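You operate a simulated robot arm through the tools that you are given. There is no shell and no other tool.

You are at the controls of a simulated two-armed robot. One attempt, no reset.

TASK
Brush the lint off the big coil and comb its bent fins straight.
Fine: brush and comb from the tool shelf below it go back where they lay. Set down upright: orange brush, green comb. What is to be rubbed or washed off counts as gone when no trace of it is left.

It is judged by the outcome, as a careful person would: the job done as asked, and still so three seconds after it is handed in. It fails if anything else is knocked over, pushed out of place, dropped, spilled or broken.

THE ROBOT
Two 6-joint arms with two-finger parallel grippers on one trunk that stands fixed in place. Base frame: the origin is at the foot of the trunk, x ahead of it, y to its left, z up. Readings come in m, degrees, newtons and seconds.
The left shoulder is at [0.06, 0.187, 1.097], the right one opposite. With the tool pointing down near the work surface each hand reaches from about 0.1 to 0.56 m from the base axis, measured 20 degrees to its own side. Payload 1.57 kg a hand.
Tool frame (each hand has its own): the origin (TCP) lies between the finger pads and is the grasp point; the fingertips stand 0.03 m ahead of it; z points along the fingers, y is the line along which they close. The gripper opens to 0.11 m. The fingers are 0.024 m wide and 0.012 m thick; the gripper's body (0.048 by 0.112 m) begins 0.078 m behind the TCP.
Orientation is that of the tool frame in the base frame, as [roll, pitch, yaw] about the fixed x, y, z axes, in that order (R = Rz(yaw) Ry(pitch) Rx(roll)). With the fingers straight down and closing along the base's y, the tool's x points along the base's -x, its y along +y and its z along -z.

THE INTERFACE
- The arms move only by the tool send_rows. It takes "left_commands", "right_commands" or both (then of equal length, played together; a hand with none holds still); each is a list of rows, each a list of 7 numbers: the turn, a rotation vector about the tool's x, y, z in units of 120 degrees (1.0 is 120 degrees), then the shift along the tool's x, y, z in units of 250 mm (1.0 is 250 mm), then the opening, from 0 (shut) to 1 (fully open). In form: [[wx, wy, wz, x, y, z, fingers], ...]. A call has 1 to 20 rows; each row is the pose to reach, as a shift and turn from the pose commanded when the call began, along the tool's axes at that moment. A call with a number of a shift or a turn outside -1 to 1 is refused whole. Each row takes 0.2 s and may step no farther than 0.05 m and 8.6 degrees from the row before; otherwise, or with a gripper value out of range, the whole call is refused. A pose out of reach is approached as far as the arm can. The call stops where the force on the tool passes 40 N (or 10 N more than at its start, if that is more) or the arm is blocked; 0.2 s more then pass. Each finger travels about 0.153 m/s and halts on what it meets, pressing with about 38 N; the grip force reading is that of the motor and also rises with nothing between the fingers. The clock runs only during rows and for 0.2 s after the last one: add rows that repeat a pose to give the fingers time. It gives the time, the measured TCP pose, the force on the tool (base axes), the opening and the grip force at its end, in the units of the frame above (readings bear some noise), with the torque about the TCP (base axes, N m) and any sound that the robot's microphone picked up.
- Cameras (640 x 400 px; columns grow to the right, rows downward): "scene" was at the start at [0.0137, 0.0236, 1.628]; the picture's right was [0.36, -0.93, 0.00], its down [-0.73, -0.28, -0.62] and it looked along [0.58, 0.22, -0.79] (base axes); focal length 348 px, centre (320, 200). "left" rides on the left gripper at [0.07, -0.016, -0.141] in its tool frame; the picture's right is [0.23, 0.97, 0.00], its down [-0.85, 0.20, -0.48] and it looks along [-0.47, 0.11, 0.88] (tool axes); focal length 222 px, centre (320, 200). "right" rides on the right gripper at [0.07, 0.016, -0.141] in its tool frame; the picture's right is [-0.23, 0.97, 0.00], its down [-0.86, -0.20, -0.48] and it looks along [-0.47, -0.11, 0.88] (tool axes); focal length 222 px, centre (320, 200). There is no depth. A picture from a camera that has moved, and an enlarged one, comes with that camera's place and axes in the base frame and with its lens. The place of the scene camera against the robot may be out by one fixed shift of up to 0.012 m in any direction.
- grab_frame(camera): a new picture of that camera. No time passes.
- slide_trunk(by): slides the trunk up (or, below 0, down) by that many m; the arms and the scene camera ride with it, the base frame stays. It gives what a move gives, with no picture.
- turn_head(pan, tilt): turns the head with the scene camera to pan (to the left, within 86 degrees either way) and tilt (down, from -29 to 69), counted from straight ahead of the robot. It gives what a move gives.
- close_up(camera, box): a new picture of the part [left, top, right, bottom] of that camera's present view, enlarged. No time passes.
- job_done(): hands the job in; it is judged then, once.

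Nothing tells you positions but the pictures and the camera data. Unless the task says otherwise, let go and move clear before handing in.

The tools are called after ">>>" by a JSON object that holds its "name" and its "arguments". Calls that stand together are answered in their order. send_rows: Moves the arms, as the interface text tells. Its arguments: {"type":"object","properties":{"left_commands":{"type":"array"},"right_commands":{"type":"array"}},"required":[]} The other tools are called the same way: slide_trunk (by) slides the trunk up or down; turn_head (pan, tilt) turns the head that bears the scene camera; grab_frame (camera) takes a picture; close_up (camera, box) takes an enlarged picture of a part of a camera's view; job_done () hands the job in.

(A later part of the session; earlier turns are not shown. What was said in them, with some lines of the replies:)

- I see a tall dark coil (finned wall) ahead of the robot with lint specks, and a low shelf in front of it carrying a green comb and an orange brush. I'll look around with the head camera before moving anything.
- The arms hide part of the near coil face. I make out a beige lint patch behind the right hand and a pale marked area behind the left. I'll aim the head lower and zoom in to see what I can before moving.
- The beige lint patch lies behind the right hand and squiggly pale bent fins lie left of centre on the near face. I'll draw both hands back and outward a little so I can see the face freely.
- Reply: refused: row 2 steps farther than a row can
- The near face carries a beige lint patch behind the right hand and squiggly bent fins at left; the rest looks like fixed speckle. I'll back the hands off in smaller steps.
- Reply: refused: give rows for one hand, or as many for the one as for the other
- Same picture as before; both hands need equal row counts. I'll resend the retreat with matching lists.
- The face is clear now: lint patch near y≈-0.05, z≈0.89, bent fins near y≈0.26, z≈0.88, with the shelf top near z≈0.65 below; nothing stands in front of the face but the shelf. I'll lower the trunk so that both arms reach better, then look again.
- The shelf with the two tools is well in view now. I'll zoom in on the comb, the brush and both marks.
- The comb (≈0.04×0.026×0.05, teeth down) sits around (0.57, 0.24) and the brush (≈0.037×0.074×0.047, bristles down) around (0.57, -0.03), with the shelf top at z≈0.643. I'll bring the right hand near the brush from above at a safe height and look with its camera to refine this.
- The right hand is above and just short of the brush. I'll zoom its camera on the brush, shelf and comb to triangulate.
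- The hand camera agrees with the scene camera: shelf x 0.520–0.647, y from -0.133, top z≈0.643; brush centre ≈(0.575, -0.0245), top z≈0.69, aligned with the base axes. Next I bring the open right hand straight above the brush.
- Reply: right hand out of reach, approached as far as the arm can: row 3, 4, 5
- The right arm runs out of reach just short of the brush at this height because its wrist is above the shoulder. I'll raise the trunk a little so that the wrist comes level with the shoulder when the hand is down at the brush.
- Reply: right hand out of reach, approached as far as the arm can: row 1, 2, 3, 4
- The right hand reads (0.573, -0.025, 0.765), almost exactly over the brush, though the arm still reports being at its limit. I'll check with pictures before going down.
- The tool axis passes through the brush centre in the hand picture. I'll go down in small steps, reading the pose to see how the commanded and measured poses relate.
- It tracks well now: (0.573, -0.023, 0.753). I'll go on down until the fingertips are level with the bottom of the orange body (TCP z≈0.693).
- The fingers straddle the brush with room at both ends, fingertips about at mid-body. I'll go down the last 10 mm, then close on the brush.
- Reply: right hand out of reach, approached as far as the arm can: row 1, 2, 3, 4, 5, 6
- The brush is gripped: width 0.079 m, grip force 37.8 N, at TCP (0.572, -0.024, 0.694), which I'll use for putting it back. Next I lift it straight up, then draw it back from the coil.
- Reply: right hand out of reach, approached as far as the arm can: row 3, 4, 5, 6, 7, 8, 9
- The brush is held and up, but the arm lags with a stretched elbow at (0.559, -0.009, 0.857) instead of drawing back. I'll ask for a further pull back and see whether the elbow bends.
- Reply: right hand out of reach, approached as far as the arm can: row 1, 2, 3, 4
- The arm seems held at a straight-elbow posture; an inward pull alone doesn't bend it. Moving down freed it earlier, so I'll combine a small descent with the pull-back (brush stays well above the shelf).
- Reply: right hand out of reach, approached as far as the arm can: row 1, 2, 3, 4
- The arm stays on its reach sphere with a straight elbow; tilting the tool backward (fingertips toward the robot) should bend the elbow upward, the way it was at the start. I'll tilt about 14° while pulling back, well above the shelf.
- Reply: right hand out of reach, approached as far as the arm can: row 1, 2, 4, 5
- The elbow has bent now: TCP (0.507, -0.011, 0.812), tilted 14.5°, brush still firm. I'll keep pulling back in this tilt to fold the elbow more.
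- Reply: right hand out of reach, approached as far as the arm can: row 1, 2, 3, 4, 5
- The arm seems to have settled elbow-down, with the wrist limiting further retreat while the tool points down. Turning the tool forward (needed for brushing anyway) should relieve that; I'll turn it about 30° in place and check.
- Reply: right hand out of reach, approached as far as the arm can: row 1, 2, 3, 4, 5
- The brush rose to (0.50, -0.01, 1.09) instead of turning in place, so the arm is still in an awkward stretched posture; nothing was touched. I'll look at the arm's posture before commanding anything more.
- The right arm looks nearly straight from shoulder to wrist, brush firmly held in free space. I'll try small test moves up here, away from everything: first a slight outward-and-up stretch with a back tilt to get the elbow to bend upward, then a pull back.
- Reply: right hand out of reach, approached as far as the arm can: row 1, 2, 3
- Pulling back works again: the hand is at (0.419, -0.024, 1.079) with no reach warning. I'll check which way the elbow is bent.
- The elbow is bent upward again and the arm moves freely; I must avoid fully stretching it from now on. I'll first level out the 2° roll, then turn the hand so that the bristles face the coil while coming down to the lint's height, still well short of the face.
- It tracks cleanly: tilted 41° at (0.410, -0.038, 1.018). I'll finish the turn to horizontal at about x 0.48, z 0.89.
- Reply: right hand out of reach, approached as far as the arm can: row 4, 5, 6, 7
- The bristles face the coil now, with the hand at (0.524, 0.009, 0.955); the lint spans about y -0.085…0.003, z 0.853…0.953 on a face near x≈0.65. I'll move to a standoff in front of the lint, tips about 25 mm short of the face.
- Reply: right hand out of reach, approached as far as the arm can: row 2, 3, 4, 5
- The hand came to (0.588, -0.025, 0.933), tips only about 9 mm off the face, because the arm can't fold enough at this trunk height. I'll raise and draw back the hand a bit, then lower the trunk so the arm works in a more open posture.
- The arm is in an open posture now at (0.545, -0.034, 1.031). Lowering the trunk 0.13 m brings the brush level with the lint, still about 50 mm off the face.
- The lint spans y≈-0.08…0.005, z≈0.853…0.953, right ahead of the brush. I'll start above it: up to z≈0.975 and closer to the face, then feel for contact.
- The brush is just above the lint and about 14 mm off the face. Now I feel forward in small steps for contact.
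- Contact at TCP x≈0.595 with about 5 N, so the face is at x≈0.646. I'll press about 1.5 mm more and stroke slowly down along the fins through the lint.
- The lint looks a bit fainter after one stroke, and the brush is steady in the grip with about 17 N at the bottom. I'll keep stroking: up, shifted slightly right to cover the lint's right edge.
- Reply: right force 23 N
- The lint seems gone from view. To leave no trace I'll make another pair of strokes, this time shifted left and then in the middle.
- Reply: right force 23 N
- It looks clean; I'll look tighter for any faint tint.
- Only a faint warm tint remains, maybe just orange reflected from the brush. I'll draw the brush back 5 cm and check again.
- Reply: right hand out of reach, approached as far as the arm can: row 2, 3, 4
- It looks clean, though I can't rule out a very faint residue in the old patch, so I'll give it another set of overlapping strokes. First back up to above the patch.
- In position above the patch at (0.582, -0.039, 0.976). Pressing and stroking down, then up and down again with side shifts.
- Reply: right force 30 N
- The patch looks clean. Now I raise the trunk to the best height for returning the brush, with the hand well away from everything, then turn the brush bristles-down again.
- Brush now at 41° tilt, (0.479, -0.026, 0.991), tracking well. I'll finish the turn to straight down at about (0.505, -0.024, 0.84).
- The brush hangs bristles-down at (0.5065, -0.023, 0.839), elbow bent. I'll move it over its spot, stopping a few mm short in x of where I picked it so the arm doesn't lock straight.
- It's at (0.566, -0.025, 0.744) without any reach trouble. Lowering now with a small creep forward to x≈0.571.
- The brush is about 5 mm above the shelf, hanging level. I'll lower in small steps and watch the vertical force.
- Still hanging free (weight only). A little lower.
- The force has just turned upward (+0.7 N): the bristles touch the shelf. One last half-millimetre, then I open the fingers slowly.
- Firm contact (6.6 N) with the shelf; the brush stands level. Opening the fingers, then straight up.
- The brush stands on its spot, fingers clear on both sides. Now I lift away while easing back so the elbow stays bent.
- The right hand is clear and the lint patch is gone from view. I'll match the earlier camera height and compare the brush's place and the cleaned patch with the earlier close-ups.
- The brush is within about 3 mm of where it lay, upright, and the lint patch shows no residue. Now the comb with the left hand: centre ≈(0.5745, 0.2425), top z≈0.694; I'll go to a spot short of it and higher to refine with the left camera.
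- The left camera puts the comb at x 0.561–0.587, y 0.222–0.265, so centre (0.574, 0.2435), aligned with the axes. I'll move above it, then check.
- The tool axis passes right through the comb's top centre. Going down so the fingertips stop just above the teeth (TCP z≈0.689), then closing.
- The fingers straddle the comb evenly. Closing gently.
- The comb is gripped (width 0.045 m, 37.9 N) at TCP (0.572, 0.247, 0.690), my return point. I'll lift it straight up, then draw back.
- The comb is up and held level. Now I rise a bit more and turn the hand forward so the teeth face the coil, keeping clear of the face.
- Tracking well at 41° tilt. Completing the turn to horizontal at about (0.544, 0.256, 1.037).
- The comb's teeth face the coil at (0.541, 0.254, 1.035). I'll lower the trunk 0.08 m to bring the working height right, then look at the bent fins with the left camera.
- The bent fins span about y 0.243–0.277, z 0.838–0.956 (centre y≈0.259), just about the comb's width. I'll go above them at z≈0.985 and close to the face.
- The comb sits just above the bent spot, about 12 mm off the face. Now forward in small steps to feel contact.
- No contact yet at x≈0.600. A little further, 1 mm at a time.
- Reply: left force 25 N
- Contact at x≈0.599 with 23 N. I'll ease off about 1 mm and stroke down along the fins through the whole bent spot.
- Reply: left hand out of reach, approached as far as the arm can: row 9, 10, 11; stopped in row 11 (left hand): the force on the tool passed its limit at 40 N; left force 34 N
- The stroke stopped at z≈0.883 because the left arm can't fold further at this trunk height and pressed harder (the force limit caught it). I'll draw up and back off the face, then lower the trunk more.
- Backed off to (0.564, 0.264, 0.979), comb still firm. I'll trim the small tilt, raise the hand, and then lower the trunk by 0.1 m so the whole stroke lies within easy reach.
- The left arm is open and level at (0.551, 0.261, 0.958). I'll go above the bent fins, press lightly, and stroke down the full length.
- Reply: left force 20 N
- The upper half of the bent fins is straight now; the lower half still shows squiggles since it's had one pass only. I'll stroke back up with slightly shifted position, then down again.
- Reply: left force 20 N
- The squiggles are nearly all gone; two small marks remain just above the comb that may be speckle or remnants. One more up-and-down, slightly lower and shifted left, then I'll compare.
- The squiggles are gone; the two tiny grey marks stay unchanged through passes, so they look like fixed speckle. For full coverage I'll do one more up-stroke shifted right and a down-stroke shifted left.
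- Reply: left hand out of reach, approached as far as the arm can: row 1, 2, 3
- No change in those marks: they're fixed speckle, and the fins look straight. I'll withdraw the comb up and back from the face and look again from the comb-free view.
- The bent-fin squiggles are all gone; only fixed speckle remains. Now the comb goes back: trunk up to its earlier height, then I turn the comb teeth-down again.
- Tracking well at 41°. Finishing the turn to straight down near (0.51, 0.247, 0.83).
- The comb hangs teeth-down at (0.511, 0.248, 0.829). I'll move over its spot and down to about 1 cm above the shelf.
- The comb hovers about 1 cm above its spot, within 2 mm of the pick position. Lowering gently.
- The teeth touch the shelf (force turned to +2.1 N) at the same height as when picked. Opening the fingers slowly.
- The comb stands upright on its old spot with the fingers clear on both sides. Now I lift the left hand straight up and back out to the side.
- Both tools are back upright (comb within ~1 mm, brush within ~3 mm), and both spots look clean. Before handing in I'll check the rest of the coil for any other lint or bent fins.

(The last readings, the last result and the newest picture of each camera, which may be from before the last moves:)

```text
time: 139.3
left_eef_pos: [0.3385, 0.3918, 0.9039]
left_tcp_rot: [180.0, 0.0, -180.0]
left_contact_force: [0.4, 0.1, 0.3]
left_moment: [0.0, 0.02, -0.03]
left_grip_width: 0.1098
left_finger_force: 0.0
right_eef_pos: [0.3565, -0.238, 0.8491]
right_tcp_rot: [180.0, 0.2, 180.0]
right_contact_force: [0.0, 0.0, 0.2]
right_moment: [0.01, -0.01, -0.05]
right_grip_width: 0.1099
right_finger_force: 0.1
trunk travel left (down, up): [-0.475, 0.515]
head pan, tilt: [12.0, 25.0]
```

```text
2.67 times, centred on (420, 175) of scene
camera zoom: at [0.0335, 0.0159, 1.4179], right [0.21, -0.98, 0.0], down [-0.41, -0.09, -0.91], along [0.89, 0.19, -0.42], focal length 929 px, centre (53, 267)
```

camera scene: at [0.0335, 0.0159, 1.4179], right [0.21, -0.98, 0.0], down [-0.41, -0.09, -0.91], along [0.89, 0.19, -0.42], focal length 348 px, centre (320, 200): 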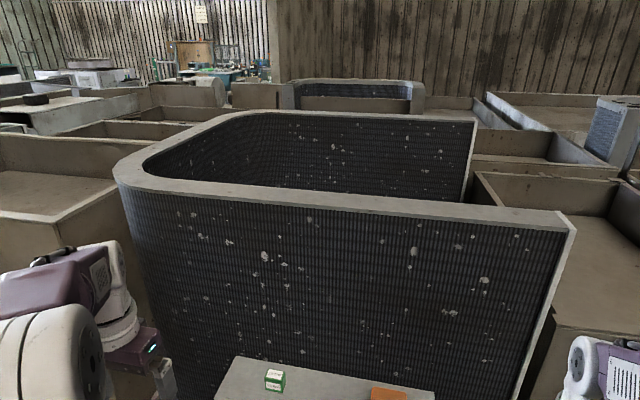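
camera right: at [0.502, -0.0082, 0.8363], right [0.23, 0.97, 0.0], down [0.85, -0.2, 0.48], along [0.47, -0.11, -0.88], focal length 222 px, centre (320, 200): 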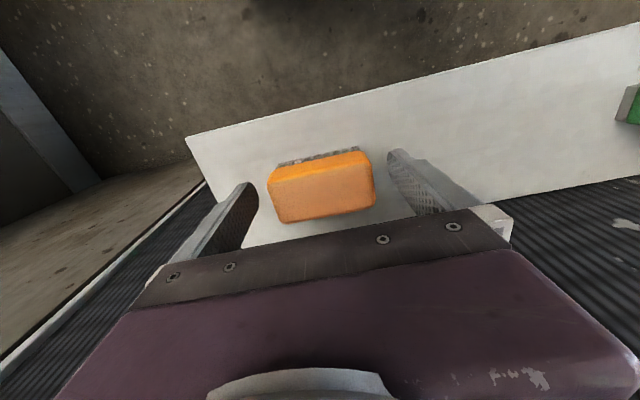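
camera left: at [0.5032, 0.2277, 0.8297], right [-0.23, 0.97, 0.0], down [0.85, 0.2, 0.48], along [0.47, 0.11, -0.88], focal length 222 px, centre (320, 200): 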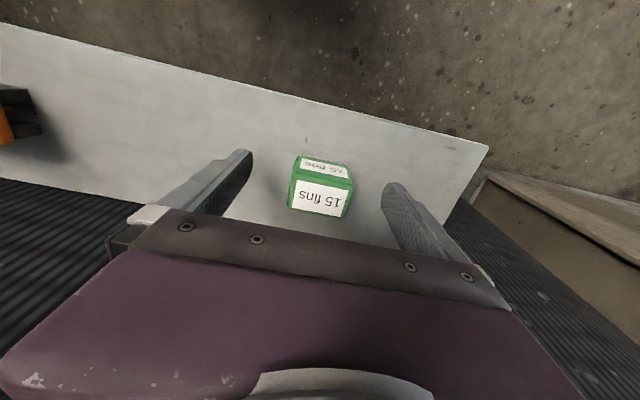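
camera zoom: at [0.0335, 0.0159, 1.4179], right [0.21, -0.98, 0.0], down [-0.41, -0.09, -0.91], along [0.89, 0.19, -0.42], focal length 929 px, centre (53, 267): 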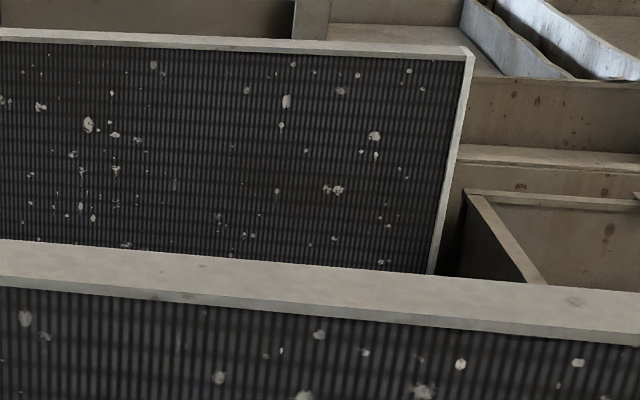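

The back wall shows the same fixed speckle and no lint or bent fins. Last, a look at the lower face around the shelf.

>>> {"name": "turn_head", "arguments": {"pan": 8, "tilt": 50}}

>>> {"name": "grab_frame", "arguments": {"camera": "scene"}}

>>> {"name": "close_up", "arguments": {"camera": "scene", "box": [120, 30, 480, 280]}}

>>> {"name": "grab_frame", "arguments": {"camera": "right"}}

>>> {"name": "grab_frame", "arguments": {"camera": "left"}}

```text
time: 140.2
left_eef_pos: [0.3395, 0.39, 0.9057]
left_tcp_rot: [180.0, 0.0, -180.0]
left_contact_force: [-0.2, 0.2, 0.9]
left_moment: [0.02, -0.05, 0.01]
left_grip_width: 0.1099
left_finger_force: 0.0
right_eef_pos: [0.3551, -0.2377, 0.8511]
right_tcp_rot: [180.0, 0.0, -180.0]
right_contact_force: [0.0, 0.4, -0.8]
right_moment: [0.02, 0.02, 0.0]
right_grip_width: 0.1102
right_finger_force: 0.1
trunk travel left (down, up): [-0.475, 0.515]
head pan, tilt: [8.0, 50.0]
```

```text
taken
camera scene: at [0.0197, 0.0076, 1.3805], right [0.14, -0.99, 0.0], down [-0.76, -0.11, -0.64], along [0.64, 0.09, -0.77], focal length 348 px, centre (320, 200)
```

scene: 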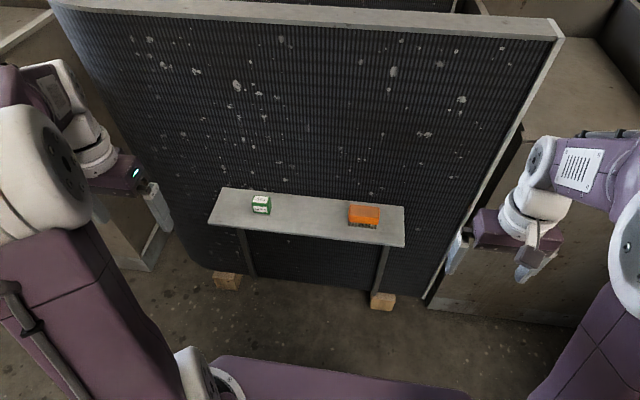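

```text
1.60 times, centred on (300, 155) of scene
camera zoom: at [0.0197, 0.0076, 1.3805], right [0.14, -0.99, 0.0], down [-0.76, -0.11, -0.64], along [0.64, 0.09, -0.77], focal length 558 px, centre (352, 272)
```

zoom: 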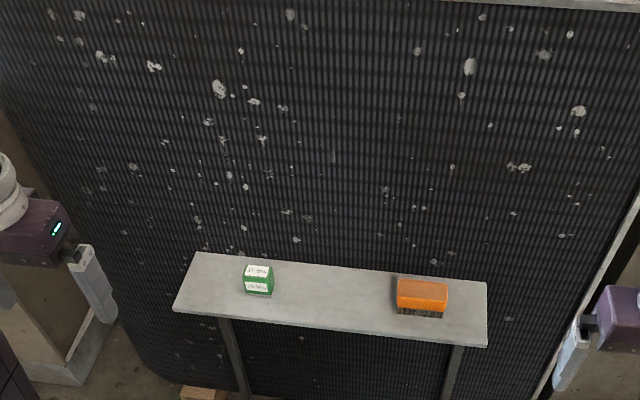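

```text
taken
camera right: at [0.286, -0.2215, 0.9918], right [0.23, 0.97, 0.0], down [0.85, -0.2, 0.48], along [0.47, -0.11, -0.88], focal length 222 px, centre (320, 200)
```

right: 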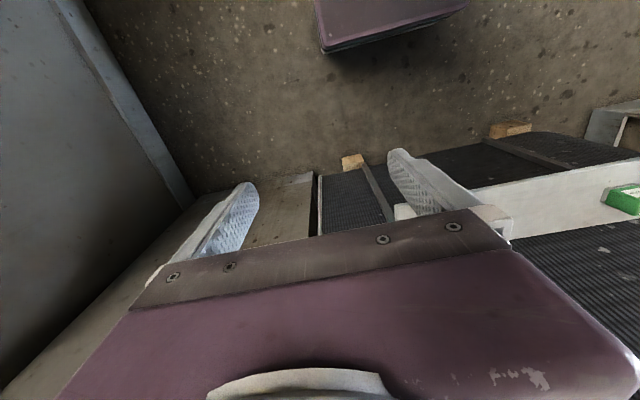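

```text
taken
camera left: at [0.2698, 0.373, 1.0455], right [-0.23, 0.97, 0.0], down [0.85, 0.2, 0.48], along [0.47, 0.11, -0.88], focal length 222 px, centre (320, 200)
```

left: 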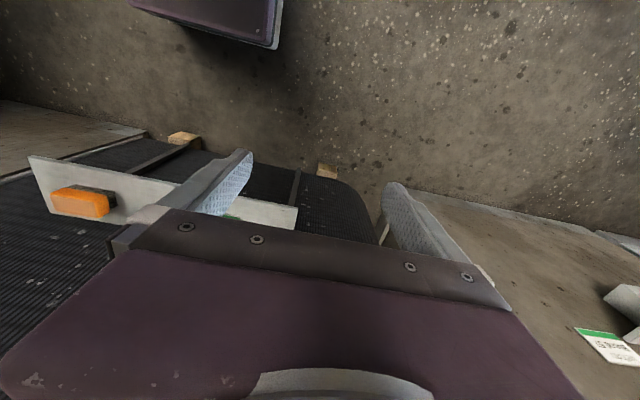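

Everything is in place and both hands are clear. One last tight look at the old lint spot for any residue.

>>> {"name": "close_up", "arguments": {"camera": "scene", "box": [350, 100, 414, 150]}}

>>> {"name": "close_up", "arguments": {"camera": "scene", "box": [280, 100, 344, 150]}}

```text
8.00 times, centred on (382, 125) of scene
camera zoom: at [0.0197, 0.0076, 1.3805], right [0.14, -0.99, 0.0], down [-0.76, -0.11, -0.64], along [0.64, 0.09, -0.77], focal length 2788 px, centre (-176, 800)
```

zoom: 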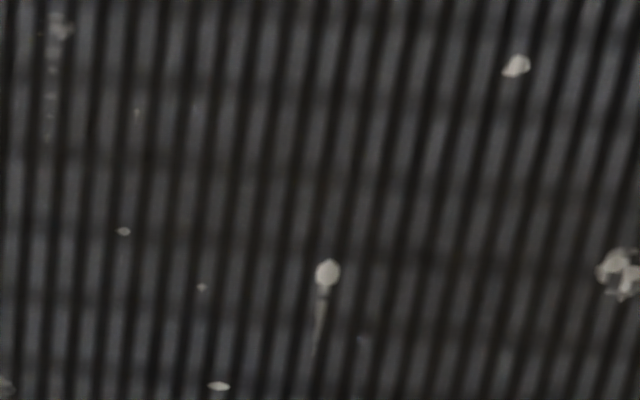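

```text
8.00 times, centred on (312, 125) of scene
camera zoom: at [0.0197, 0.0076, 1.3805], right [0.14, -0.99, 0.0], down [-0.76, -0.11, -0.64], along [0.64, 0.09, -0.77], focal length 2788 px, centre (384, 800)
```

zoom: 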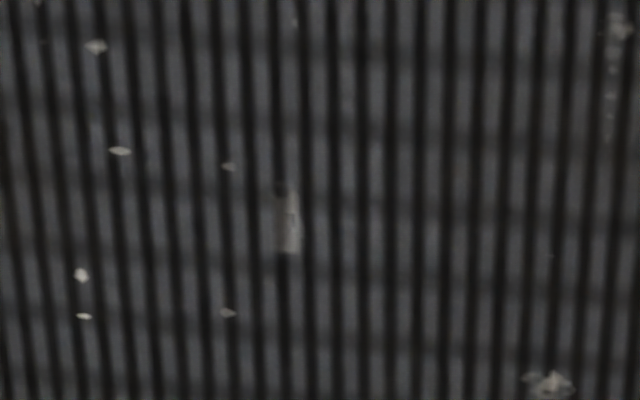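

The old lint spot now matches the untouched area beside it, with only the fixed speckle left. The bent fins look straight, and the brush and comb stand upright where they lay. Both hands are empty and clear, so I'm handing in.

>>> {"name": "job_done", "arguments": {}}

```text
The job is handed in.
```

The lint is off the coil and its bent fins are combed straight. I handed the job in with both hands empty and clear of everything.

- **Lint:** I brushed the patch with overlapping strokes until it matched the untouched area beside it. Only the speckle that was already on the coil remains.
- **Bent fins:** The squiggles disappeared after several up-and-down passes with the comb. Two tiny grey marks at that spot stayed the same through every pass, so I took them for fixed speckle.
- **Tools:** Both stand upright on the shelf. The comb is within about 1 mm of where it lay and the brush within about 3 mm.

One downward comb stroke stopped at the 40 N force limit because the left arm couldn't fold any further. I lowered the trunk and finished the strokes, and I saw no damage to the coil or comb. Nothing was dropped or knocked over. I also checked the coil's back wall and the rest of the front face and saw no other lint or bent fins.
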